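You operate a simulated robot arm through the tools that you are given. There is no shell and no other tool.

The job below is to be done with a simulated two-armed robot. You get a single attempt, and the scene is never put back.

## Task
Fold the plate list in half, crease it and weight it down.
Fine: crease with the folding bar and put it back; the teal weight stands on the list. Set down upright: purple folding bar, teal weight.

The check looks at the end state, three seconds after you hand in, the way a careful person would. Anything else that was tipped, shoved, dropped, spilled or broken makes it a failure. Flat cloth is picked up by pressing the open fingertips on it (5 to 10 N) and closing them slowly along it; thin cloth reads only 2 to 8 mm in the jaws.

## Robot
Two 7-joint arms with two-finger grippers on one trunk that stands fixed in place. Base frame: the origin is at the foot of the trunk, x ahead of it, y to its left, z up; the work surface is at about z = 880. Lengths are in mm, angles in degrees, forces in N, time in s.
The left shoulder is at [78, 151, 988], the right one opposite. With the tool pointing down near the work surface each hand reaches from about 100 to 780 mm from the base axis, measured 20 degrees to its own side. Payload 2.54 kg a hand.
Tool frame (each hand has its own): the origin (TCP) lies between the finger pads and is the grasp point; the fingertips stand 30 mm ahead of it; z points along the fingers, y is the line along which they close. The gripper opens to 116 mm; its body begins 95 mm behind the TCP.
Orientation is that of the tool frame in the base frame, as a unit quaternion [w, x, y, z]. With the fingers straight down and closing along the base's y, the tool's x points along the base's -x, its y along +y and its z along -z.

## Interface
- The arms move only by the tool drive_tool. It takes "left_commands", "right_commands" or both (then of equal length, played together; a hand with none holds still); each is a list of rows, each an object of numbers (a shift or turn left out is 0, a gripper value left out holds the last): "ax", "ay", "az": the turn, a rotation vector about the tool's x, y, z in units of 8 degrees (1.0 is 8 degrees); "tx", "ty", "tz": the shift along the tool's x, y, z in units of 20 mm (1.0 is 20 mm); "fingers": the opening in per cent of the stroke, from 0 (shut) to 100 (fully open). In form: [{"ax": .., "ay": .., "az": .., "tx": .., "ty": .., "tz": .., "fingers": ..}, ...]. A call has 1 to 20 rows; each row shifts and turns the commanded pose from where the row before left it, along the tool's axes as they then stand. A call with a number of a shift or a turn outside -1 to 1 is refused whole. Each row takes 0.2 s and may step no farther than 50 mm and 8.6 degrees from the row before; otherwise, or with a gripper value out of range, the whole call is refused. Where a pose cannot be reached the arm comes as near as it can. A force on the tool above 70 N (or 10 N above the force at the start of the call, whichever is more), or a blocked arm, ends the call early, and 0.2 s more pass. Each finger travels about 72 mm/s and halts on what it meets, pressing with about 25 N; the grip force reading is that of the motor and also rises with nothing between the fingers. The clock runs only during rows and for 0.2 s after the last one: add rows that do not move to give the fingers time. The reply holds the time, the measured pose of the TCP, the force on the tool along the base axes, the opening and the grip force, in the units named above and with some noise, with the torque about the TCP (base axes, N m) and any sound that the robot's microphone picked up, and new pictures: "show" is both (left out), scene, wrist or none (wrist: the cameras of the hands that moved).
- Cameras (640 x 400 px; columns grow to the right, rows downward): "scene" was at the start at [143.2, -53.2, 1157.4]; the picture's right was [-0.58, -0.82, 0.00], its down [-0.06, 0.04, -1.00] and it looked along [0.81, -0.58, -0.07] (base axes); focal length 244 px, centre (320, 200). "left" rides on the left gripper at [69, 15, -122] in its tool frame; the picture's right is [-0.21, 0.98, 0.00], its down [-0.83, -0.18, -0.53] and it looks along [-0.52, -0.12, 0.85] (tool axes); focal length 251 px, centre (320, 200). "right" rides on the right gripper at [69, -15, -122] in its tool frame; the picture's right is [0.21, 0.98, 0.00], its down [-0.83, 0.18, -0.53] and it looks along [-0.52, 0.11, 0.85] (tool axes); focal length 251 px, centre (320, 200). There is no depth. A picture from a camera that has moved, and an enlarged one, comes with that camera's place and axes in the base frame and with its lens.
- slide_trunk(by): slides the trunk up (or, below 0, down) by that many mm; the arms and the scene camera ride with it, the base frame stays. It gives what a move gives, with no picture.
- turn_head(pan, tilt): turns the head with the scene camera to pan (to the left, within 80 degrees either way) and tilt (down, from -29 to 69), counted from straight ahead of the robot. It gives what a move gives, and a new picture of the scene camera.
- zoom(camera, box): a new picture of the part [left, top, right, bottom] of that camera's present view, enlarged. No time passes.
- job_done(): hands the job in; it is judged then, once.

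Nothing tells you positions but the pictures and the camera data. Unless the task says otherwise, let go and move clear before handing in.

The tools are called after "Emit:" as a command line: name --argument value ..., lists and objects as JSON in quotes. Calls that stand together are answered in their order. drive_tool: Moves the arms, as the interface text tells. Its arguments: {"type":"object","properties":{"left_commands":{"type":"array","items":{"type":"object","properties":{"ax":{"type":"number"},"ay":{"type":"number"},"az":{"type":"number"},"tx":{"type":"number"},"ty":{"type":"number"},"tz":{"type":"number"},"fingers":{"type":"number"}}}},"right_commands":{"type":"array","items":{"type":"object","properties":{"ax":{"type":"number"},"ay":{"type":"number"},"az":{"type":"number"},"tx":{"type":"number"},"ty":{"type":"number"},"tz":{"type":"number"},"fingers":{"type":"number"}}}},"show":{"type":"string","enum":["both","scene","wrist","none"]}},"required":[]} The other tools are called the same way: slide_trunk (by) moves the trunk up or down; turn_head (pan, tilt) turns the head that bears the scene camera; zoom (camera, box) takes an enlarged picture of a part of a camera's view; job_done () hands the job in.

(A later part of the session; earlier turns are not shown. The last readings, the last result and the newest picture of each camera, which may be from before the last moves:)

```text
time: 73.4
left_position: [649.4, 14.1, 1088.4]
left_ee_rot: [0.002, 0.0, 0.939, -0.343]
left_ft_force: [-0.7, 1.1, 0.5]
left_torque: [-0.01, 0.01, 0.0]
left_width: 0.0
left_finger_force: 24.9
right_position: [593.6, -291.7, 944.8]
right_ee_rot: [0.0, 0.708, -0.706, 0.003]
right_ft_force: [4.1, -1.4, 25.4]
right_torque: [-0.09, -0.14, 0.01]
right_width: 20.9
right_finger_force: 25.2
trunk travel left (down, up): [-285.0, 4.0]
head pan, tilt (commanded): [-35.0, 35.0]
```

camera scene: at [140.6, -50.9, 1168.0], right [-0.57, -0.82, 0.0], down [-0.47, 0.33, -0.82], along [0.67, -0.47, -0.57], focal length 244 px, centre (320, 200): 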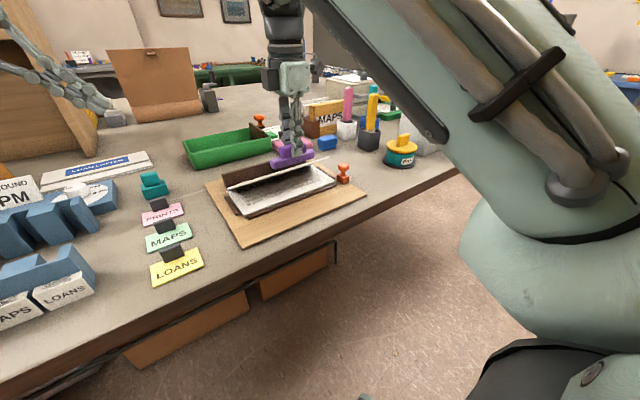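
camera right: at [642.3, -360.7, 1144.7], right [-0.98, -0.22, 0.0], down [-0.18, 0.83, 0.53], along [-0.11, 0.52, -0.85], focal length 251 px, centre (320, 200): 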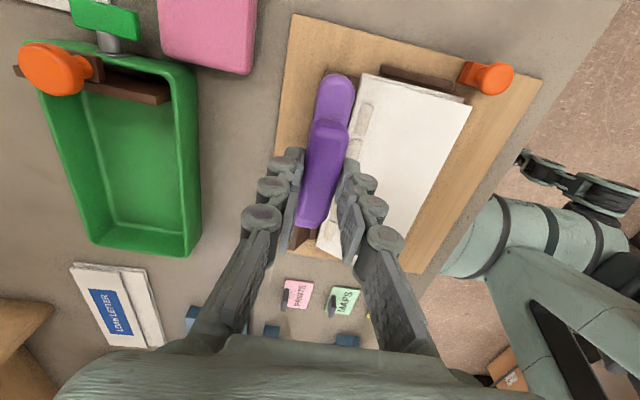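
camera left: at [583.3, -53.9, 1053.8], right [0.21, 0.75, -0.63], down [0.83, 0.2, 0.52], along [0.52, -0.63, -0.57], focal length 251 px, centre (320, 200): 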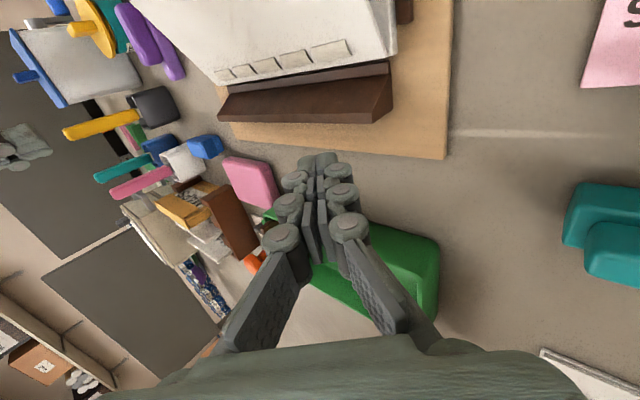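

Emit:
zoom --camera "scene" --box '[200, 110, 360, 210]'

Emit:
zoom --camera "left" --box '[160, 0, 400, 150]'

Emit:
zoom --camera "right" --box '[240, 40, 480, 290]'

```text
4.00 times, centred on (280, 160) of scene
camera zoom: at [138.6, -49.9, 1168.4], right [-0.57, -0.82, 0.0], down [-0.47, 0.33, -0.82], along [0.67, -0.47, -0.57], focal length 975 px, centre (480, 360)
```

zoom: 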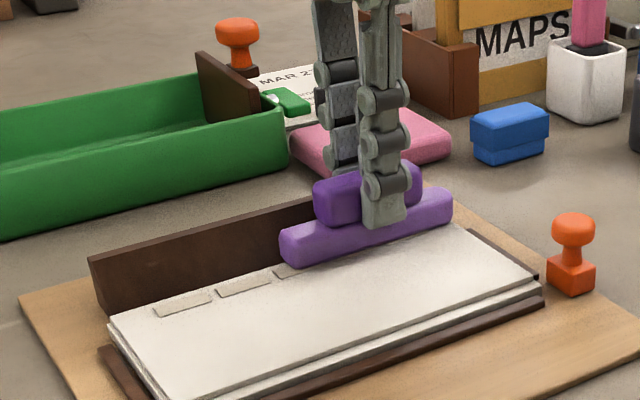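

```text
2.67 times, centred on (280, 75) of left
camera zoom: at [580.4, 104.2, 1170.8], right [0.22, 0.75, -0.63], down [0.82, 0.21, 0.53], along [0.52, -0.63, -0.57], focal length 670 px, centre (427, 533)
```

zoom: 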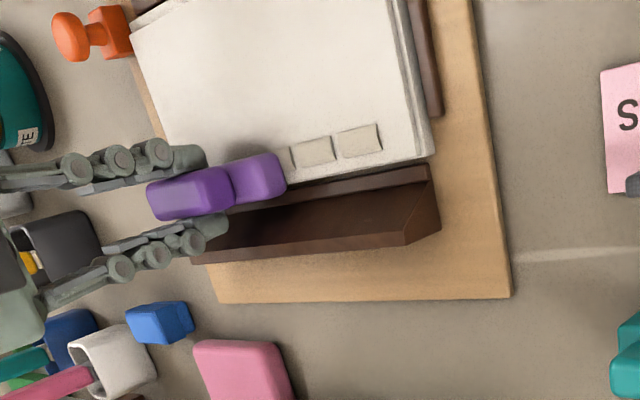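

```text
1.60 times, centred on (360, 165) of right
camera zoom: at [606.5, -359.1, 1069.0], right [-0.98, -0.22, 0.0], down [-0.18, 0.83, 0.53], along [-0.11, 0.52, -0.85], focal length 402 px, centre (256, 256)
```

zoom: 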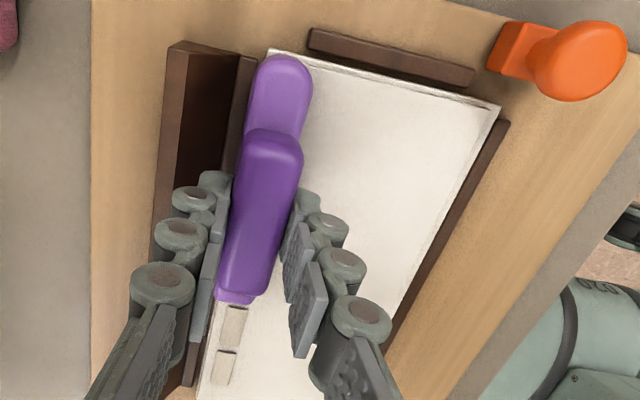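

The bar settles firmly on the fold at 25 N. Now I draw it along the fold to the left while keeping the pressure, as one creases with a folding bar.

Emit:
drive_tool --right_commands '[{"tx": -0.4}, {"tx": -0.4}, {"tx": -0.4}, {"tx": -0.4}, {"tx": -0.4}]' --show "none"

Emit:
zoom --camera "left" --box '[160, 0, 400, 150]'

Emit:
zoom --camera "right" --box '[240, 40, 480, 290]'

```text
time: 74.6
left_position: [648.6, 14.4, 1088.2]
left_ee_rot: [0.002, 0.001, 0.939, -0.343]
left_ft_force: [0.1, 0.8, 0.2]
left_torque: [0.0, 0.0, 0.01]
left_width: 0.0
left_finger_force: 25.4
right_position: [592.4, -250.8, 945.8]
right_ee_rot: [-0.001, 0.707, -0.707, 0.003]
right_ft_force: [0.4, -7.4, 24.1]
right_torque: [-0.44, -0.04, 0.02]
right_width: 21.2
right_finger_force: 24.7
trunk travel left (down, up): [-285.0, 4.0]
head pan, tilt (commanded): [-35.0, 35.0]
```

```text
2.67 times, centred on (280, 75) of left
camera zoom: at [580.2, 103.4, 1170.9], right [0.22, 0.75, -0.63], down [0.82, 0.2, 0.53], along [0.52, -0.63, -0.57], focal length 670 px, centre (427, 533)
```

zoom: 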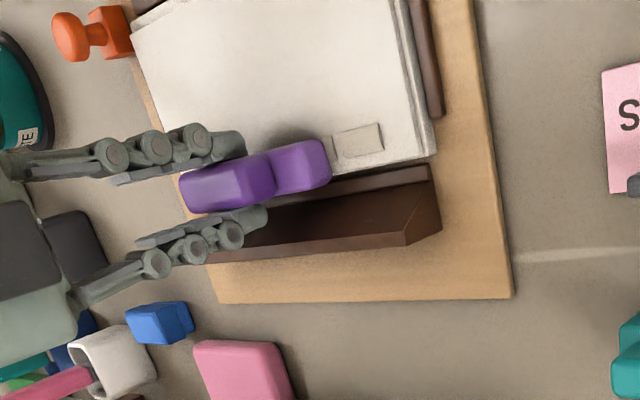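

```text
1.60 times, centred on (360, 165) of right
camera zoom: at [605.5, -320.2, 1068.5], right [-0.98, -0.21, 0.0], down [-0.18, 0.83, 0.53], along [-0.11, 0.52, -0.85], focal length 402 px, centre (256, 256)
```

zoom: 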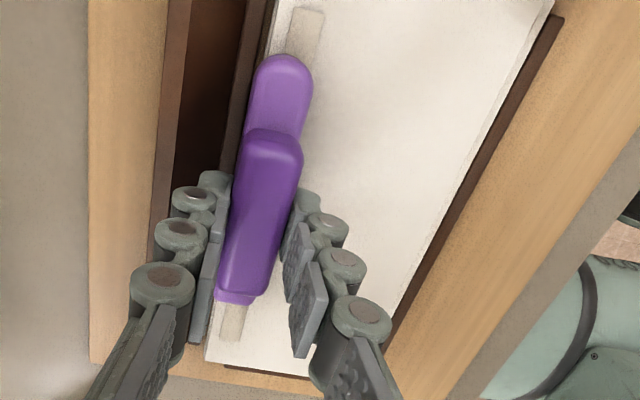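

Sliding works, and the right-end bump now looks flattened. I continue the stroke to the left end.

Emit:
drive_tool --right_commands '[{"tx": -0.4}, {"tx": -0.4}, {"tx": -0.4}, {"tx": -0.4}, {"tx": -0.4}, {"tx": -0.4}, {"tx": -0.4}]' --show "none"

Emit:
zoom --camera "left" --box '[160, 0, 400, 150]'

Emit:
zoom --camera "right" --box '[240, 0, 480, 250]'

Emit:
zoom --camera "scene" --box '[200, 110, 360, 210]'

```text
time: 76.2
left_position: [648.3, 12.8, 1089.1]
left_ee_rot: [0.001, 0.001, 0.94, -0.342]
left_ft_force: [-0.4, -0.2, 0.4]
left_torque: [0.02, 0.0, -0.03]
left_width: 0.0
left_finger_force: 25.2
right_position: [609.7, -222.3, 949.9]
right_ee_rot: [-0.001, -0.707, 0.707, 0.003]
right_ft_force: [-27.8, -6.7, 7.2]
right_torque: [-0.17, 1.25, 0.1]
right_width: 23.0
right_finger_force: 24.7
right hand out of reach, approached as far as the arm can: row 2, 3, 4, 5, 6, 7
trunk travel left (down, up): [-285.0, 4.0]
head pan, tilt (commanded): [-35.0, 35.0]
```

```text
2.67 times, centred on (280, 75) of left
camera zoom: at [579.2, 102.9, 1171.6], right [0.22, 0.75, -0.63], down [0.82, 0.2, 0.53], along [0.52, -0.63, -0.57], focal length 670 px, centre (427, 533)
```

zoom: 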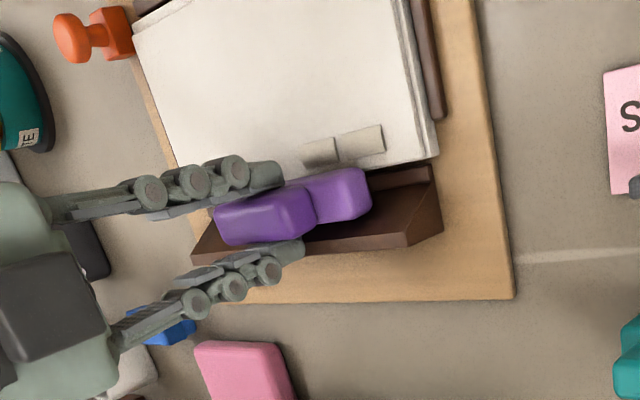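

```text
1.60 times, centred on (360, 125) of right
camera zoom: at [624.5, -293.5, 1071.9], right [-0.98, -0.21, 0.01], down [-0.18, 0.83, 0.54], along [-0.12, 0.52, -0.84], focal length 402 px, centre (256, 320)
```

zoom: 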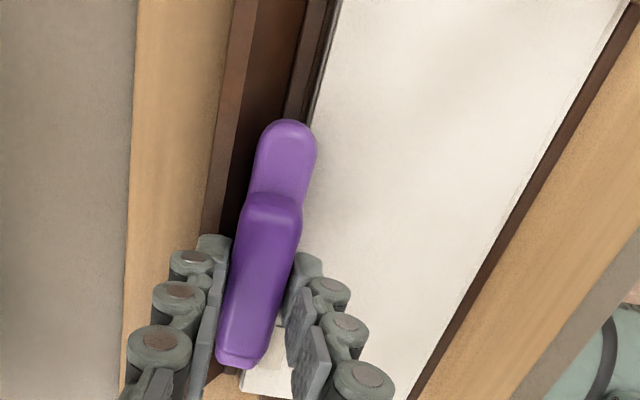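

```text
4.00 times, centred on (280, 160) of scene
camera zoom: at [137.5, -51.2, 1168.4], right [-0.57, -0.82, 0.0], down [-0.47, 0.33, -0.82], along [0.67, -0.47, -0.57], focal length 975 px, centre (480, 360)
```

zoom: 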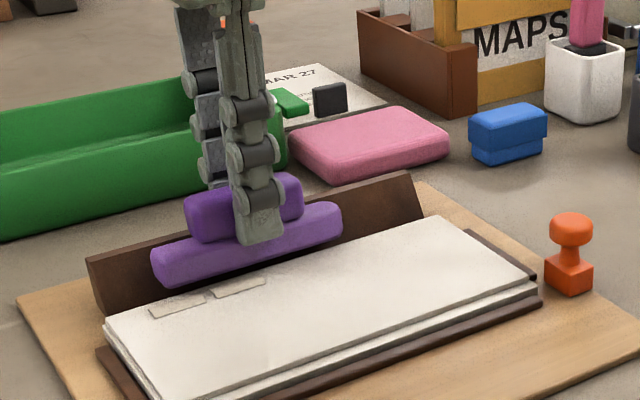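

The arm ran to its reach limit and slid the bar back against the wedge, but the right three bumps are flat and the flap now stays shut. I'll ease off carefully: back to the right and up.

Emit:
drive_tool --right_commands '[{"tx": 0.4, "tz": -0.1}, {"tx": 0.5, "tz": -0.3}, {"tx": 0.5, "tz": -0.6}, {"tz": -1}, {}]' --show "both"

Emit:
zoom --camera "left" --box '[160, 0, 400, 150]'

Emit:
zoom --camera "scene" --box '[200, 110, 360, 210]'

```text
time: 77.4
left_position: [651.0, 13.2, 1086.8]
left_ee_rot: [0.0, 0.0, 0.939, -0.343]
left_ft_force: [-0.3, 0.6, 0.0]
left_torque: [0.02, 0.01, 0.02]
left_width: 0.0
left_finger_force: 25.6
right_position: [612.8, -249.8, 987.8]
right_ee_rot: [0.0, 0.708, -0.706, 0.001]
right_ft_force: [0.1, -0.1, -1.1]
right_torque: [-0.04, -0.01, -0.01]
right_width: 21.2
right_finger_force: 24.7
trunk travel left (down, up): [-285.0, 4.0]
head pan, tilt (commanded): [-35.0, 35.0]
camera scene: at [140.7, -50.8, 1167.9], right [-0.57, -0.82, 0.0], down [-0.47, 0.33, -0.82], along [0.67, -0.47, -0.57], focal length 244 px, centre (320, 200)
camera right: at [627.9, -320.1, 1110.9], right [-0.98, -0.22, 0.0], down [-0.18, 0.83, 0.53], along [-0.11, 0.52, -0.85], focal length 251 px, centre (320, 200)
```

scene: 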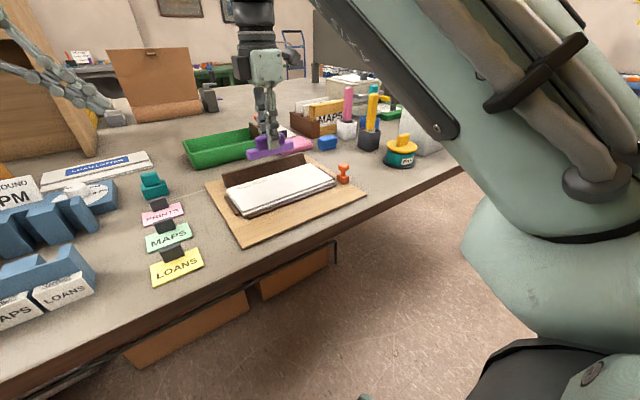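
right: 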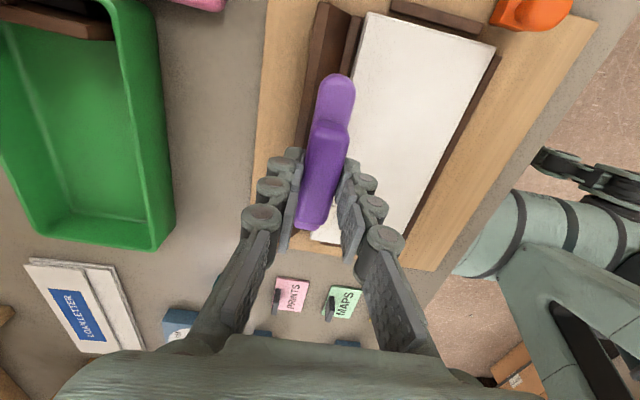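

```text
2.67 times, centred on (280, 75) of left
camera zoom: at [582.4, 103.2, 1169.4], right [0.21, 0.75, -0.63], down [0.83, 0.2, 0.53], along [0.52, -0.63, -0.57], focal length 670 px, centre (427, 533)
```

zoom: 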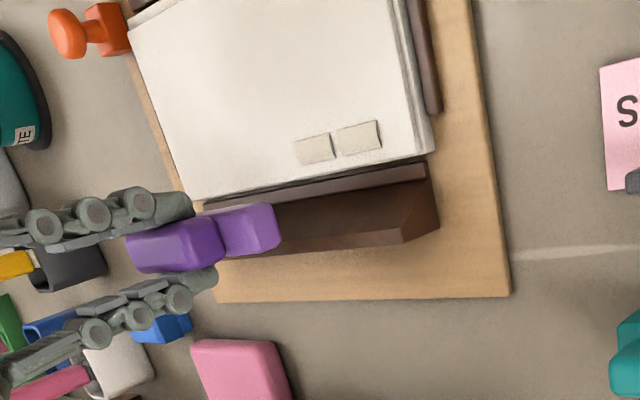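

```text
4.00 times, centred on (280, 160) of scene
camera zoom: at [140.7, -50.8, 1167.9], right [-0.57, -0.82, 0.0], down [-0.47, 0.33, -0.82], along [0.67, -0.47, -0.57], focal length 975 px, centre (480, 360)
```

zoom: 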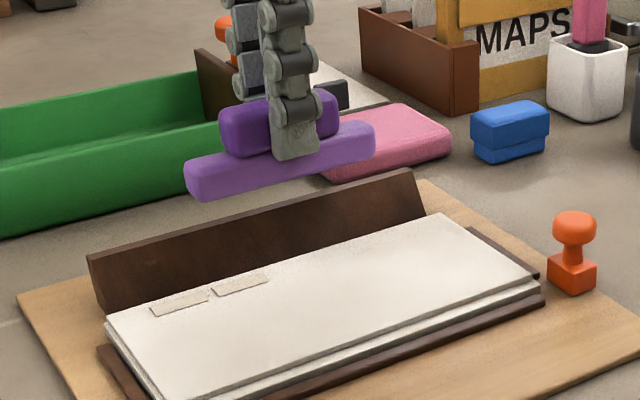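

Three of the five segments are creased and the flap stays shut. The two left ones remain, at about y −200 and −168. I'll test how far left the right hand can reach with the bar just above the list.

Emit:
drive_tool --right_commands '[{"tx": -0.7}, {"tx": -0.7}, {"tx": -0.8}, {"ty": 0.6}, {"ty": 0.6}, {}]' --show "scene"

```text
time: 78.8
left_position: [650.8, 14.1, 1086.9]
left_ee_rot: [0.0, 0.0, 0.939, -0.343]
left_ft_force: [0.6, -0.2, -0.2]
left_torque: [0.0, 0.0, 0.01]
left_width: 0.0
left_finger_force: 24.9
right_position: [602.1, -221.6, 992.6]
right_ee_rot: [0.001, 0.708, -0.706, 0.0]
right_ft_force: [-0.1, 0.6, -0.9]
right_torque: [0.02, -0.03, 0.0]
right_width: 21.3
right_finger_force: 25.2
right hand out of reach, approached as far as the arm can: row 3, 4, 5
trunk travel left (down, up): [-285.0, 4.0]
head pan, tilt (commanded): [-35.0, 35.0]
camera scene: at [140.6, -50.8, 1167.9], right [-0.57, -0.82, 0.0], down [-0.47, 0.33, -0.82], along [0.67, -0.47, -0.57], focal length 244 px, centre (320, 200)
```

scene: 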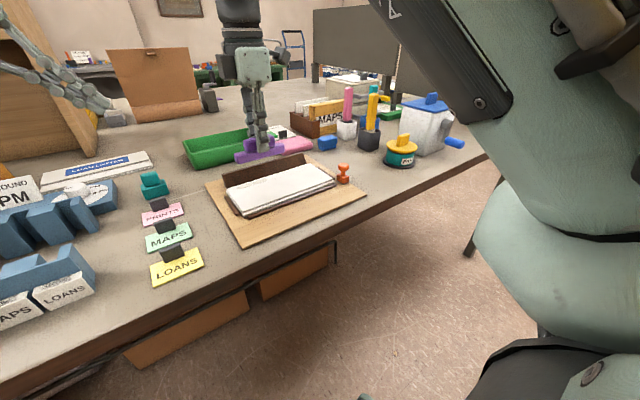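

The limit sits at about (602,−222), so I need roughly 20 mm more. A slight lean of the hand, about 10° about the bar's long axis with the body away from me, should give the reach while the bar's edge presses on the bumps.

Emit:
drive_tool --right_commands '[{"ax": -1}, {"ax": -0.2}, {"tx": 0.65}, {"ty": 0.84, "tz": 0.14}, {}]' --show "none"

```text
time: 80.0
left_position: [651.6, 13.5, 1087.1]
left_ee_rot: [0.001, 0.0, 0.939, -0.344]
left_ft_force: [-0.2, 0.2, 0.3]
left_torque: [0.03, 0.0, -0.01]
left_width: 0.0
left_finger_force: 25.6
right_position: [585.4, -235.8, 993.2]
right_ee_rot: [0.06, 0.705, -0.704, -0.058]
right_ft_force: [-0.5, 0.0, -0.2]
right_torque: [0.01, 0.01, 0.0]
right_width: 21.3
right_finger_force: 25.4
trunk travel left (down, up): [-285.0, 4.0]
head pan, tilt (commanded): [-35.0, 35.0]
```

Emit:
drive_tool --right_commands '[{"tx": -0.9}, {"tx": -0.9}, {}]' --show "wrist"

Emit:
zoom --camera "left" --box '[160, 0, 400, 150]'

Emit:
zoom --camera "scene" --box '[200, 110, 360, 210]'

```text
time: 80.8
left_position: [651.6, 13.5, 1086.1]
left_ee_rot: [0.0, 0.0, 0.939, -0.343]
left_ft_force: [0.2, 0.1, 0.7]
left_torque: [-0.01, -0.02, -0.04]
left_width: 0.1
left_finger_force: 24.8
right_position: [586.3, -201.2, 994.4]
right_ee_rot: [-0.059, -0.704, 0.705, 0.06]
right_ft_force: [0.9, 0.1, -1.2]
right_torque: [0.03, -0.04, -0.02]
right_width: 21.2
right_finger_force: 25.1
right hand out of reach, approached as far as the arm can: row 2
trunk travel left (down, up): [-285.0, 4.0]
head pan, tilt (commanded): [-35.0, 35.0]
camera right: at [622.0, -271.4, 1111.6], right [-0.96, -0.22, 0.16], down [-0.09, 0.83, 0.56], along [-0.26, 0.52, -0.81], focal length 251 px, centre (320, 200)
```

right: 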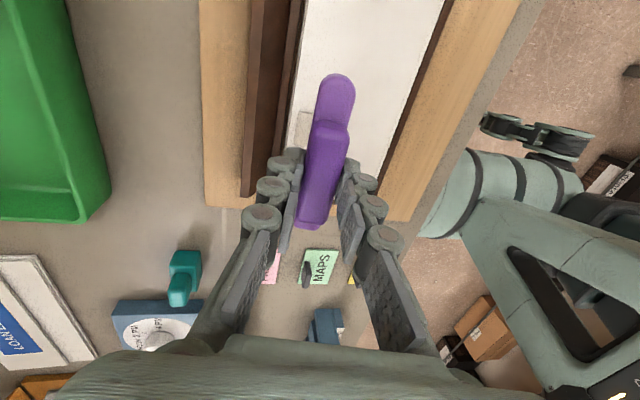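

```text
2.67 times, centred on (280, 75) of left
camera zoom: at [582.3, 103.3, 1169.5], right [0.21, 0.75, -0.63], down [0.83, 0.2, 0.53], along [0.52, -0.63, -0.57], focal length 670 px, centre (427, 533)
```

zoom: 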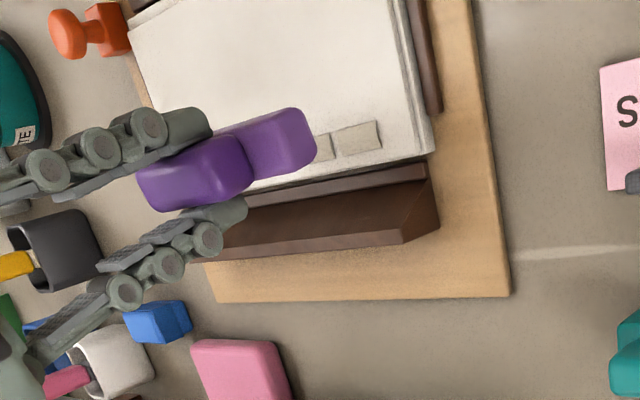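

```text
4.00 times, centred on (280, 160) of scene
camera zoom: at [140.5, -50.8, 1168.0], right [-0.57, -0.82, 0.0], down [-0.47, 0.33, -0.82], along [0.67, -0.47, -0.57], focal length 975 px, centre (480, 360)
```

zoom: 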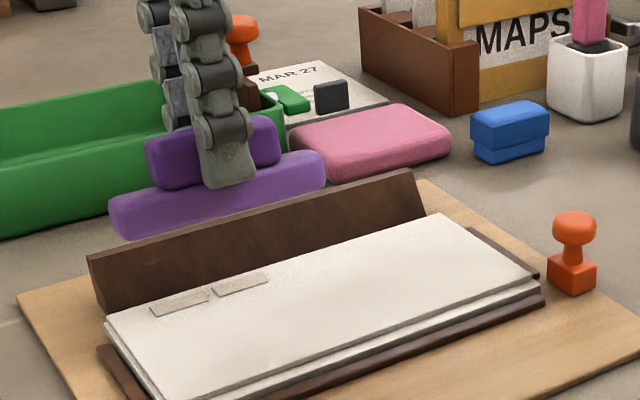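

I can just reach y≈−201 with this lean. I'll lean a little more for margin, start from y≈−230, and lower onto the two left bumps.

Emit:
drive_tool --right_commands '[{"ax": -0.8}, {"tx": 0.725, "ty": -0.38, "tz": 0.88}, {"tx": 0.725, "ty": -0.38, "tz": 0.88}, {}]' --show "none"

Emit:
zoom --camera "scene" --box '[200, 110, 360, 210]'

Emit:
zoom --camera "left" --box '[160, 0, 400, 150]'

```text
time: 81.8
left_position: [650.4, 13.9, 1088.5]
left_ee_rot: [0.0, 0.0, 0.939, -0.343]
left_ft_force: [0.2, 0.9, 0.0]
left_torque: [0.03, 0.02, 0.01]
left_width: 0.0
left_finger_force: 24.9
right_position: [591.3, -231.5, 954.9]
right_ee_rot: [0.099, 0.701, -0.7, -0.098]
right_ft_force: [0.7, -0.3, -1.0]
right_torque: [-0.04, 0.01, -0.02]
right_width: 21.4
right_finger_force: 24.5
trunk travel left (down, up): [-285.0, 4.0]
head pan, tilt (commanded): [-35.0, 35.0]
```

```text
4.00 times, centred on (280, 160) of scene
camera zoom: at [140.5, -50.8, 1168.0], right [-0.57, -0.82, 0.0], down [-0.47, 0.33, -0.82], along [0.67, -0.47, -0.57], focal length 975 px, centre (480, 360)
```

zoom: 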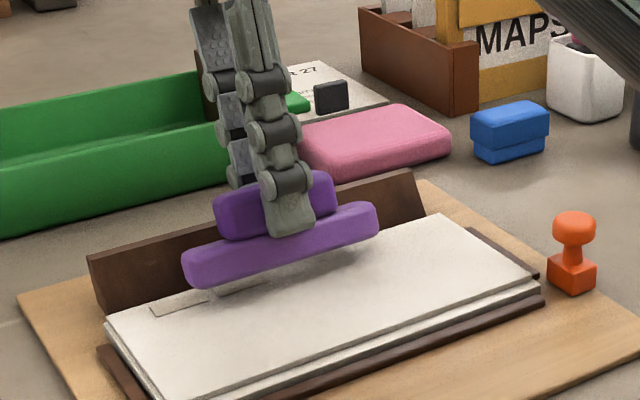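

```text
2.67 times, centred on (280, 75) of left
camera zoom: at [582.3, 103.2, 1169.6], right [0.21, 0.75, -0.63], down [0.83, 0.2, 0.53], along [0.52, -0.63, -0.57], focal length 670 px, centre (427, 533)
```

zoom: 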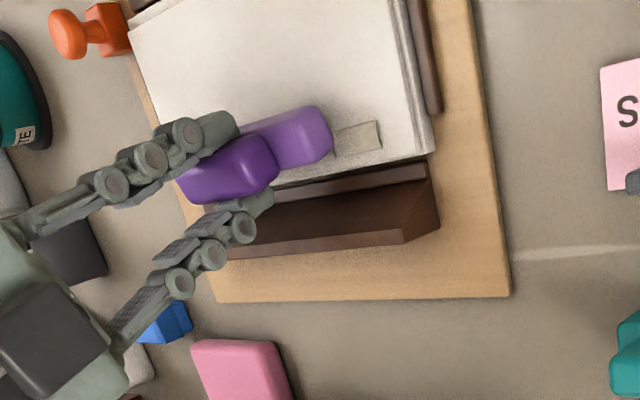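

Emit:
drive_tool --right_commands '[{"ty": -0.035, "tz": 0.12}, {"ty": -0.035, "tz": 0.12}, {"ty": -0.028, "tz": 0.096}]' --show "none"

```text
time: 82.6
left_position: [651.5, 13.3, 1085.9]
left_ee_rot: [0.0, 0.0, 0.939, -0.343]
left_ft_force: [-1.1, -0.4, -0.6]
left_torque: [-0.03, -0.03, 0.03]
left_width: 0.2
left_finger_force: 25.2
right_position: [591.2, -229.7, 947.8]
right_ee_rot: [0.099, 0.701, -0.7, -0.097]
right_ft_force: [1.2, 0.1, -1.2]
right_torque: [0.02, -0.01, 0.0]
right_width: 21.4
right_finger_force: 25.1
trunk travel left (down, up): [-285.0, 4.0]
head pan, tilt (commanded): [-35.0, 35.0]
```

Emit:
drive_tool --right_commands '[{"ty": -0.021, "tz": 0.072}, {"ty": -0.021, "tz": 0.072}, {}]' --show "none"

```text
time: 83.4
left_position: [650.3, 12.7, 1087.0]
left_ee_rot: [0.001, 0.0, 0.94, -0.342]
left_ft_force: [-0.2, 0.1, 0.4]
left_torque: [-0.03, 0.01, 0.02]
left_width: 0.0
left_finger_force: 25.1
right_position: [590.2, -230.2, 946.8]
right_ee_rot: [0.098, 0.701, -0.7, -0.097]
right_ft_force: [-1.4, -0.1, 6.4]
right_torque: [0.39, 0.08, 0.08]
right_width: 21.1
right_finger_force: 25.2
trunk travel left (down, up): [-285.0, 4.0]
head pan, tilt (commanded): [-35.0, 35.0]
```

Emit:
drive_tool --right_commands '[{"ty": -0.021, "tz": 0.072}, {"ty": -0.021, "tz": 0.072}, {}]' --show "none"

```text
time: 84.2
left_position: [649.3, 12.8, 1088.8]
left_ee_rot: [0.002, 0.001, 0.939, -0.343]
left_ft_force: [-0.5, -0.4, 0.2]
left_torque: [-0.02, 0.01, 0.06]
left_width: 0.0
left_finger_force: 24.6
right_position: [590.5, -230.1, 944.6]
right_ee_rot: [0.1, 0.7, -0.7, -0.098]
right_ft_force: [-2.5, 1.2, 16.4]
right_torque: [-0.62, 0.64, -0.31]
right_width: 21.7
right_finger_force: 25.1
trunk travel left (down, up): [-285.0, 4.0]
head pan, tilt (commanded): [-35.0, 35.0]
```

Emit:
drive_tool --right_commands '[{}]' --show "both"

Emit:
zoom --camera "scene" --box '[200, 110, 360, 210]'

Emit:
zoom --camera "right" --box '[240, 0, 480, 250]'

Emit:
zoom --camera "left" --box '[160, 0, 400, 150]'

```text
time: 84.6
left_position: [651.3, 15.2, 1086.8]
left_ee_rot: [0.002, 0.0, 0.939, -0.343]
left_ft_force: [-0.5, 0.2, 0.1]
left_torque: [0.03, 0.02, -0.01]
left_width: 0.0
left_finger_force: 25.1
right_position: [589.5, -230.3, 943.4]
right_ee_rot: [0.1, 0.701, -0.7, -0.098]
right_ft_force: [-2.5, 0.4, 13.0]
right_torque: [-0.62, 0.1, -0.09]
right_width: 21.5
right_finger_force: 25.3
trunk travel left (down, up): [-285.0, 4.0]
head pan, tilt (commanded): [-35.0, 35.0]
camera scene: at [139.3, -50.3, 1168.1], right [-0.57, -0.82, 0.0], down [-0.47, 0.33, -0.82], along [0.67, -0.47, -0.57], focal length 244 px, centre (320, 200)
camera right: at [637.9, -299.4, 1057.0], right [-0.94, -0.21, 0.27], down [-0.03, 0.83, 0.56], along [-0.34, 0.52, -0.78], focal length 251 px, centre (320, 200)
```

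scene: 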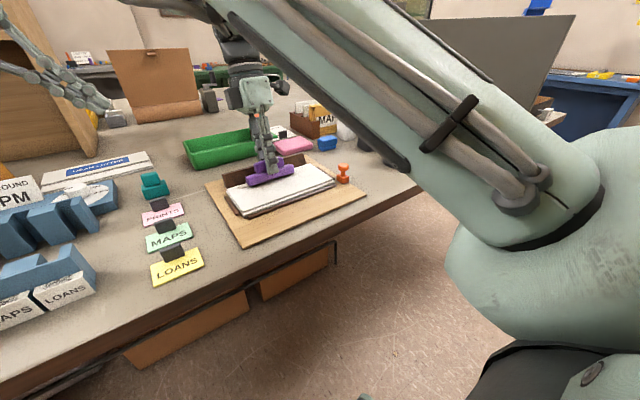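
right: 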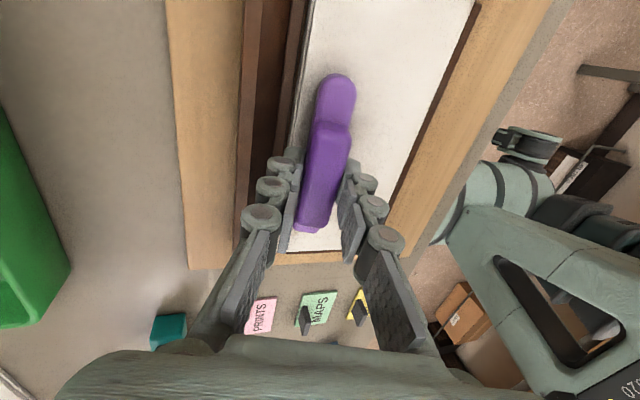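

```text
4.00 times, centred on (280, 160) of scene
camera zoom: at [139.3, -50.3, 1168.1], right [-0.57, -0.82, 0.0], down [-0.47, 0.33, -0.82], along [0.67, -0.47, -0.57], focal length 975 px, centre (480, 360)
```

zoom: 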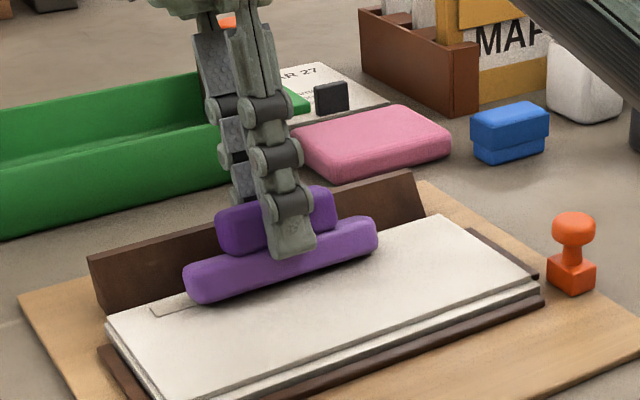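

```text
1.60 times, centred on (360, 125) of right
camera zoom: at [637.9, -299.4, 1057.0], right [-0.94, -0.21, 0.27], down [-0.03, 0.83, 0.56], along [-0.34, 0.52, -0.78], focal length 402 px, centre (256, 320)
```

zoom: 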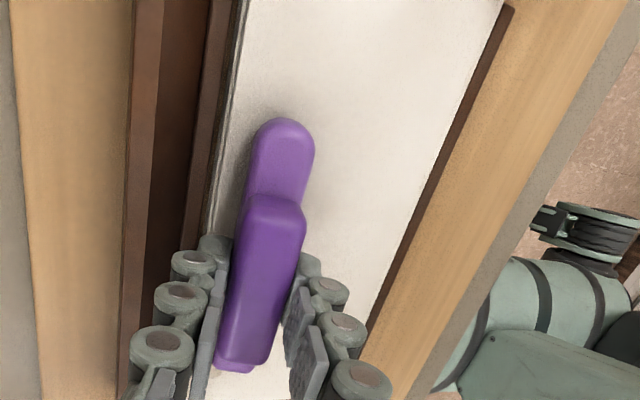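

```text
2.67 times, centred on (280, 75) of left
camera zoom: at [581.1, 103.8, 1170.2], right [0.22, 0.75, -0.63], down [0.82, 0.21, 0.53], along [0.52, -0.63, -0.57], focal length 670 px, centre (427, 533)
```

zoom: 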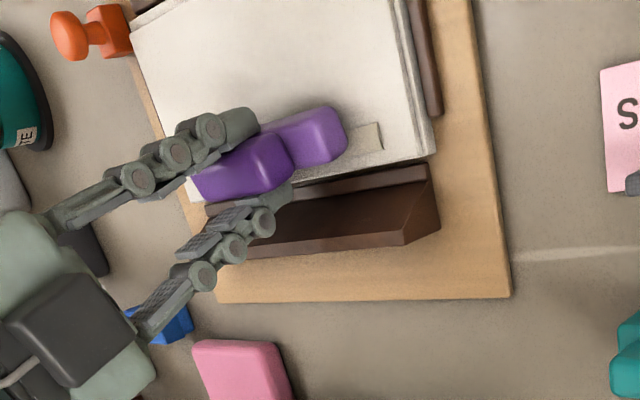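

The bar's edge is on the fold and covers bump 4 with 13 N. I press slightly more and slide left over bump 5.

Emit:
drive_tool --right_commands '[{"ty": -0.02, "tz": 0.07}, {"ty": -0.01, "tz": 0.035}, {"tx": -0.4}, {"tx": -0.4}, {"tx": -0.4}, {"tx": -0.3}]' --show "none"

Emit:
zoom --camera "scene" --box '[200, 110, 360, 210]'

Emit:
zoom --camera "left" --box '[160, 0, 400, 150]'

Emit:
zoom --camera "right" --box '[240, 0, 480, 250]'

```text
time: 86.0
left_position: [648.9, 12.9, 1088.4]
left_ee_rot: [0.001, 0.0, 0.939, -0.343]
left_ft_force: [0.2, 0.0, 0.4]
left_torque: [0.01, -0.01, -0.02]
left_width: 0.1
left_finger_force: 25.2
right_position: [590.2, -198.8, 941.4]
right_ee_rot: [-0.098, -0.7, 0.701, 0.098]
right_ft_force: [-0.6, -3.1, 15.7]
right_torque: [-0.84, 0.05, 0.01]
right_width: 21.7
right_finger_force: 25.3
trunk travel left (down, up): [-285.0, 4.0]
head pan, tilt (commanded): [-35.0, 35.0]
```

```text
4.00 times, centred on (280, 160) of scene
camera zoom: at [139.2, -50.9, 1168.2], right [-0.57, -0.82, 0.0], down [-0.47, 0.33, -0.82], along [0.67, -0.47, -0.57], focal length 975 px, centre (480, 360)
```

zoom: 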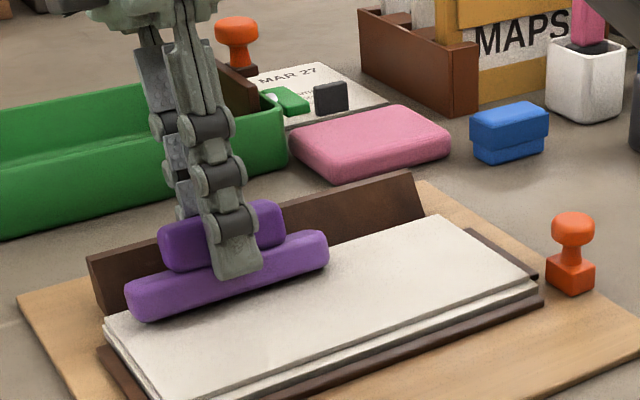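

```text
2.67 times, centred on (280, 75) of left
camera zoom: at [580.9, 103.2, 1170.5], right [0.22, 0.75, -0.63], down [0.82, 0.2, 0.53], along [0.52, -0.63, -0.57], focal length 670 px, centre (427, 533)
```

zoom: 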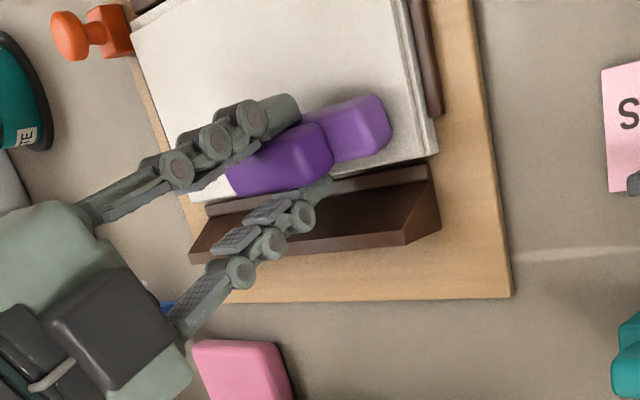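

```text
1.60 times, centred on (360, 125) of right
camera zoom: at [637.6, -269.1, 1055.1], right [-0.94, -0.21, 0.27], down [-0.03, 0.83, 0.56], along [-0.34, 0.52, -0.78], focal length 402 px, centre (256, 320)
```

zoom: 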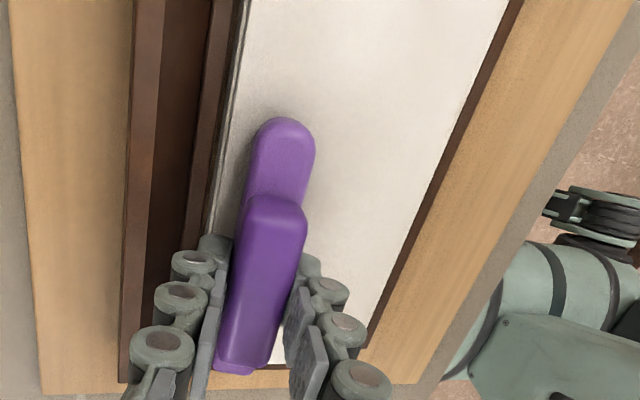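

Bump 5 is now covered too, but the load sits mostly on the bar's right end. I'll lift briefly to check the bumps.

Emit:
drive_tool --right_commands '[{"ty": 0.1, "tz": -0.35}, {"ty": 0.2, "tz": -0.7}, {"ty": 0.27, "tz": -0.96}, {"tx": 0.8}, {"tx": 0.8}, {}]' --show "none"

Emit:
zoom --camera "scene" --box '[200, 110, 360, 210]'

Emit:
zoom --camera "left" --box '[160, 0, 400, 150]'

```text
time: 87.4
left_position: [651.2, 13.8, 1087.2]
left_ee_rot: [0.0, -0.001, 0.939, -0.343]
left_ft_force: [-0.1, -0.2, -0.6]
left_torque: [-0.03, 0.02, 0.04]
left_width: 0.0
left_finger_force: 25.3
right_position: [590.8, -232.2, 983.1]
right_ee_rot: [0.098, 0.701, -0.7, -0.098]
right_ft_force: [0.4, 0.3, -0.7]
right_torque: [0.0, 0.0, -0.03]
right_width: 21.3
right_finger_force: 25.2
trunk travel left (down, up): [-285.0, 4.0]
head pan, tilt (commanded): [-35.0, 35.0]
```

```text
4.00 times, centred on (280, 160) of scene
camera zoom: at [140.6, -50.8, 1167.9], right [-0.57, -0.82, 0.0], down [-0.47, 0.33, -0.82], along [0.67, -0.47, -0.57], focal length 975 px, centre (480, 360)
```

zoom: 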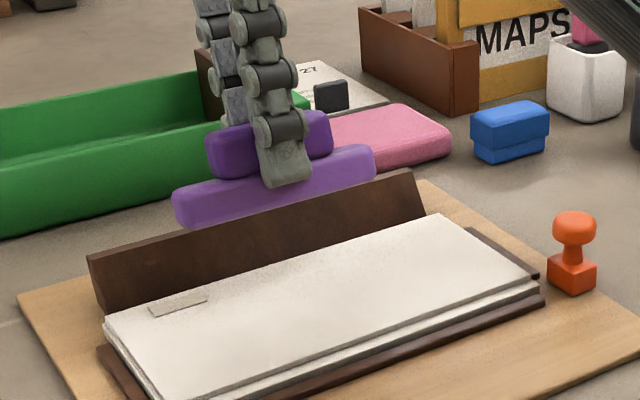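

```text
2.67 times, centred on (280, 75) of left
camera zoom: at [582.4, 103.2, 1169.5], right [0.21, 0.75, -0.63], down [0.83, 0.2, 0.53], along [0.52, -0.63, -0.57], focal length 670 px, centre (427, 533)
```

zoom: 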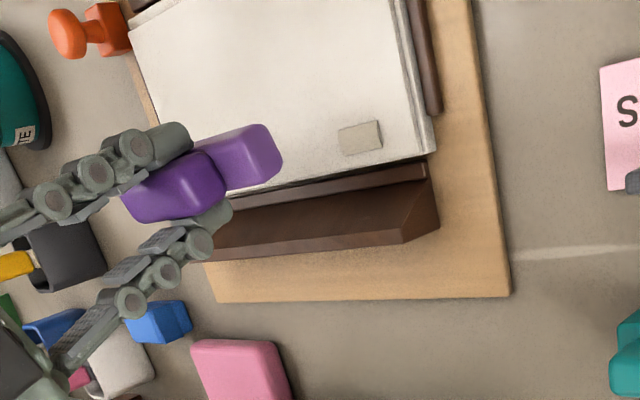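

Only the leftmost bump remains. I'll pitch the bar slightly so its left end is lower, and stroke that end over it.

Emit:
drive_tool --right_commands '[{"ay": 0.6}, {"tx": -0.06, "ty": -0.1, "tz": 0.72}, {"tx": -0.05, "ty": -0.15, "tz": 0.6}, {}]' --show "none"

Emit:
zoom --camera "scene" --box '[200, 110, 360, 210]'

Emit:
zoom --camera "left" --box '[160, 0, 400, 150]'

```text
time: 88.4
left_position: [650.8, 13.0, 1086.5]
left_ee_rot: [0.0, 0.0, 0.939, -0.343]
left_ft_force: [1.0, 0.2, 0.1]
left_torque: [0.03, 0.0, 0.03]
left_width: 0.0
left_finger_force: 25.2
right_position: [591.1, -231.7, 954.1]
right_ee_rot: [0.128, 0.704, -0.695, -0.068]
right_ft_force: [-1.2, 0.0, -1.3]
right_torque: [0.0, 0.03, -0.01]
right_width: 21.4
right_finger_force: 24.9
trunk travel left (down, up): [-285.0, 4.0]
head pan, tilt (commanded): [-35.0, 35.0]
```

```text
4.00 times, centred on (280, 160) of scene
camera zoom: at [140.6, -50.8, 1168.0], right [-0.57, -0.82, 0.0], down [-0.47, 0.33, -0.82], along [0.67, -0.47, -0.57], focal length 975 px, centre (480, 360)
```

zoom: 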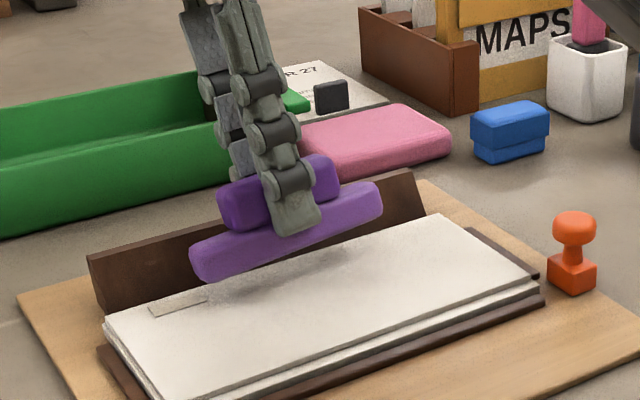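

```text
2.67 times, centred on (280, 75) of left
camera zoom: at [582.3, 103.3, 1169.5], right [0.21, 0.75, -0.63], down [0.83, 0.2, 0.53], along [0.52, -0.63, -0.57], focal length 670 px, centre (427, 533)
```

zoom: 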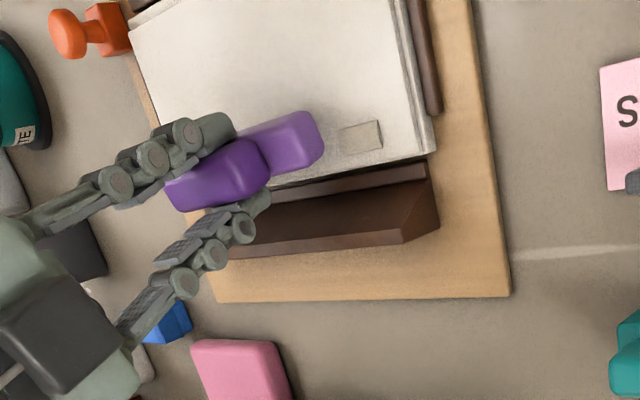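

Emit:
drive_tool --right_commands '[{"tx": -0.008, "ty": -0.028, "tz": 0.096}, {"tx": -0.006, "ty": -0.021, "tz": 0.072}, {"tx": -0.006, "ty": -0.021, "tz": 0.072}, {}]' --show "none"

```text
time: 89.4
left_position: [651.1, 15.3, 1086.6]
left_ee_rot: [0.001, 0.001, 0.94, -0.342]
left_ft_force: [0.0, 0.7, 0.4]
left_torque: [-0.01, -0.02, -0.02]
left_width: 0.3
left_finger_force: 24.8
right_position: [590.0, -233.0, 950.1]
right_ee_rot: [0.128, 0.704, -0.695, -0.068]
right_ft_force: [0.5, 0.5, -0.5]
right_torque: [0.01, 0.02, -0.04]
right_width: 21.1
right_finger_force: 24.9
trunk travel left (down, up): [-285.0, 4.0]
head pan, tilt (commanded): [-35.0, 35.0]
```

Emit:
drive_tool --right_commands '[{"tx": -0.006, "ty": -0.021, "tz": 0.072}, {"tx": -0.006, "ty": -0.021, "tz": 0.072}, {"tx": -0.006, "ty": -0.021, "tz": 0.072}, {}]' --show "none"

```text
time: 90.4
left_position: [650.0, 13.1, 1086.8]
left_ee_rot: [-0.001, 0.001, 0.939, -0.343]
left_ft_force: [-0.2, 1.2, 0.4]
left_torque: [-0.03, -0.02, 0.0]
left_width: 0.0
left_finger_force: 25.2
right_position: [589.3, -233.1, 946.7]
right_ee_rot: [0.128, 0.704, -0.695, -0.069]
right_ft_force: [0.2, 0.2, -1.2]
right_torque: [-0.04, 0.01, 0.01]
right_width: 21.3
right_finger_force: 25.0
trunk travel left (down, up): [-285.0, 4.0]
head pan, tilt (commanded): [-35.0, 35.0]
```

Emit:
drive_tool --right_commands '[{"tx": -0.006, "ty": -0.021, "tz": 0.072}, {"tx": -0.006, "ty": -0.021, "tz": 0.072}, {}]' --show "none"

```text
time: 91.2
left_position: [650.4, 13.2, 1087.7]
left_ee_rot: [0.001, 0.001, 0.94, -0.342]
left_ft_force: [-0.4, -0.9, -0.7]
left_torque: [-0.03, -0.01, -0.01]
left_width: 0.0
left_finger_force: 25.1
right_position: [589.0, -231.4, 946.4]
right_ee_rot: [0.127, 0.705, -0.695, -0.068]
right_ft_force: [-1.1, 1.1, 9.6]
right_torque: [0.54, 0.05, 0.02]
right_width: 21.5
right_finger_force: 25.2
trunk travel left (down, up): [-285.0, 4.0]
head pan, tilt (commanded): [-35.0, 35.0]
```

Contact is at the bar's left end now. A bit more pressure, then the stroke.

Emit:
drive_tool --right_commands '[{"tx": -0.006, "ty": -0.021, "tz": 0.072}, {"tx": -0.006, "ty": -0.021, "tz": 0.072}, {"tx": -0.35, "tz": -0.03}, {"tx": -0.35, "tz": -0.03}, {"tx": -0.35, "tz": -0.03}, {"tx": -0.35, "tz": -0.03}, {"tx": -0.3, "tz": -0.025}]' --show "none"

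Emit:
zoom --camera "scene" --box '[200, 110, 360, 210]'

Emit:
zoom --camera "left" --box '[160, 0, 400, 150]'

```text
time: 92.8
left_position: [649.9, 14.7, 1087.1]
left_ee_rot: [0.0, 0.001, 0.939, -0.343]
left_ft_force: [-1.2, -0.4, 0.0]
left_torque: [0.02, 0.01, 0.0]
left_width: 0.0
left_finger_force: 24.5
right_position: [592.6, -202.6, 940.5]
right_ee_rot: [0.128, 0.704, -0.695, -0.07]
right_ft_force: [-1.5, -2.0, 5.3]
right_torque: [0.28, 0.09, 0.12]
right_width: 21.4
right_finger_force: 25.1
right hand out of reach, approached as far as the arm can: row 6, 7
trunk travel left (down, up): [-285.0, 4.0]
head pan, tilt (commanded): [-35.0, 35.0]
```

```text
4.00 times, centred on (280, 160) of scene
camera zoom: at [139.8, -50.8, 1168.0], right [-0.57, -0.82, 0.0], down [-0.47, 0.33, -0.82], along [0.67, -0.47, -0.57], focal length 975 px, centre (480, 360)
```

zoom: 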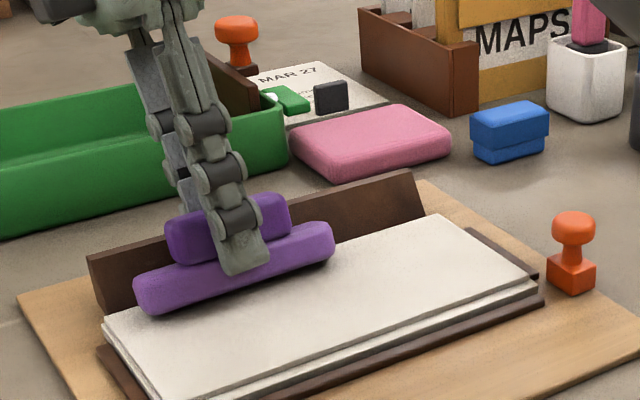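

```text
2.67 times, centred on (280, 75) of left
camera zoom: at [581.6, 103.2, 1169.9], right [0.22, 0.75, -0.63], down [0.82, 0.2, 0.53], along [0.52, -0.63, -0.57], focal length 670 px, centre (427, 533)
```

zoom: 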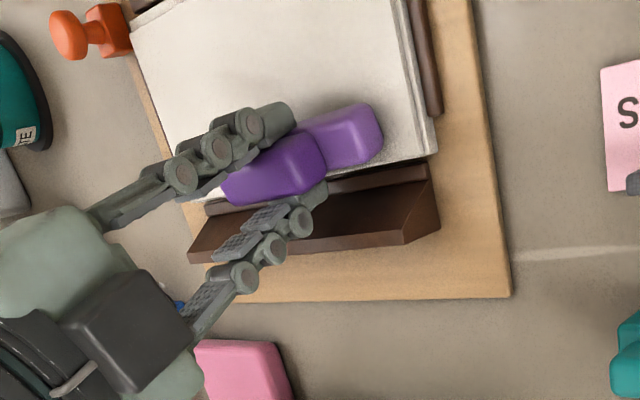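

Emit:
drive_tool --right_commands '[{"tx": 0.2, "ty": 0.08}, {"tx": -0.006, "ty": -0.021, "tz": 0.072}, {"tx": -0.006, "ty": -0.021, "tz": 0.072}, {}]' --show "none"

```text
time: 93.8
left_position: [651.0, 13.8, 1087.4]
left_ee_rot: [0.001, 0.001, 0.939, -0.343]
left_ft_force: [-1.2, 0.4, -0.7]
left_torque: [0.03, -0.05, 0.0]
left_width: 0.0
left_finger_force: 24.9
right_position: [592.2, -206.6, 939.6]
right_ee_rot: [0.127, 0.704, -0.695, -0.067]
right_ft_force: [0.7, 1.4, 11.8]
right_torque: [0.67, -0.01, -0.04]
right_width: 21.1
right_finger_force: 24.8
trunk travel left (down, up): [-285.0, 4.0]
head pan, tilt (commanded): [-35.0, 35.0]
```

Emit:
drive_tool --right_commands '[{"tx": 0.01, "ty": 0.1, "tz": -0.35}, {"tx": 0.02, "ty": 0.2, "tz": -0.7}, {"ty": 0.27, "tz": -0.96}, {"tx": 0.8}, {"tx": 0.8}, {}]' --show "none"

Emit:
zoom --camera "scene" --box '[200, 110, 360, 210]'

Emit:
zoom --camera "left" --box '[160, 0, 400, 150]'

```text
time: 95.2
left_position: [651.7, 13.6, 1086.8]
left_ee_rot: [0.0, 0.0, 0.939, -0.343]
left_ft_force: [-0.3, 0.5, 0.4]
left_torque: [0.0, 0.03, 0.01]
left_width: 0.0
left_finger_force: 24.7
right_position: [594.7, -236.8, 982.8]
right_ee_rot: [0.128, 0.704, -0.695, -0.068]
right_ft_force: [0.6, -1.4, -0.1]
right_torque: [0.02, 0.01, -0.02]
right_width: 21.3
right_finger_force: 25.4
trunk travel left (down, up): [-285.0, 4.0]
head pan, tilt (commanded): [-35.0, 35.0]
```

```text
4.00 times, centred on (280, 160) of scene
camera zoom: at [140.6, -50.8, 1167.9], right [-0.57, -0.82, 0.0], down [-0.47, 0.33, -0.82], along [0.67, -0.47, -0.57], focal length 975 px, centre (480, 360)
```

zoom: 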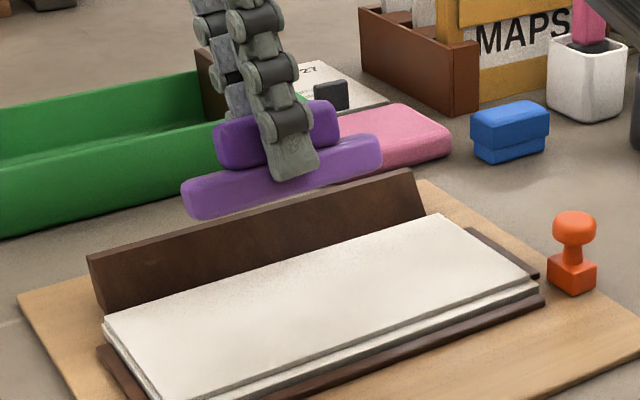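

```text
2.67 times, centred on (280, 75) of left
camera zoom: at [582.4, 103.2, 1169.4], right [0.21, 0.75, -0.63], down [0.83, 0.2, 0.53], along [0.52, -0.63, -0.57], focal length 670 px, centre (427, 533)
```

zoom: 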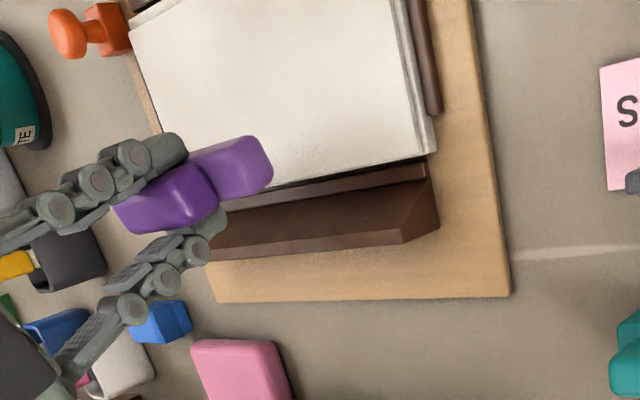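

All five segments are creased and the list lies folded flat. Now I return the bar: lift, move back toward the right, and level the hand.

Emit:
drive_tool --right_commands '[{"tx": 0.08, "ty": 0.276, "tz": -0.957}, {"tx": 1.0, "tz": 0.083}, {"tx": 1.0, "ty": 0.27, "tz": -0.87}, {"tx": 1.0, "tz": 0.083}, {"ay": -0.6}, {"ax": 1}, {"ax": 1}, {}]' --show "both"

```text
time: 97.0
left_position: [651.2, 13.5, 1086.9]
left_ee_rot: [0.0, 0.0, 0.94, -0.342]
left_ft_force: [-0.2, 0.2, -0.1]
left_torque: [-0.01, -0.03, 0.0]
left_width: 0.2
left_finger_force: 24.9
right_position: [593.9, -294.6, 1023.0]
right_ee_rot: [0.0, 0.708, -0.707, 0.001]
right_ft_force: [-0.9, -0.4, -0.9]
right_torque: [0.02, -0.04, 0.01]
right_width: 21.3
right_finger_force: 24.9
trunk travel left (down, up): [-285.0, 4.0]
head pan, tilt (commanded): [-35.0, 35.0]
camera scene: at [140.7, -50.9, 1167.9], right [-0.57, -0.82, 0.0], down [-0.47, 0.33, -0.82], along [0.67, -0.47, -0.57], focal length 244 px, centre (320, 200)
camera right: at [609.1, -363.8, 1145.3], right [-0.98, -0.22, 0.0], down [-0.18, 0.83, 0.53], along [-0.11, 0.52, -0.85], focal length 251 px, centre (320, 200)
```

scene: 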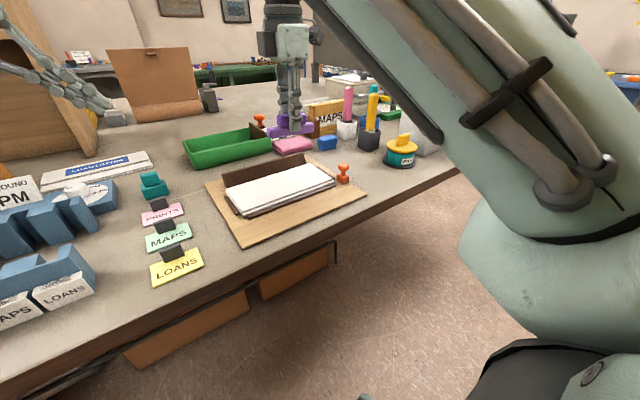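
right: 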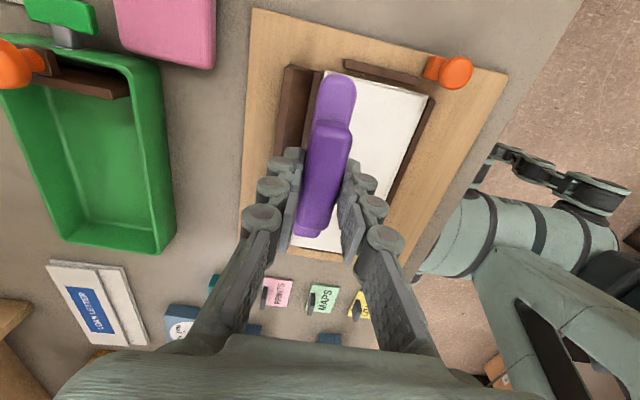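

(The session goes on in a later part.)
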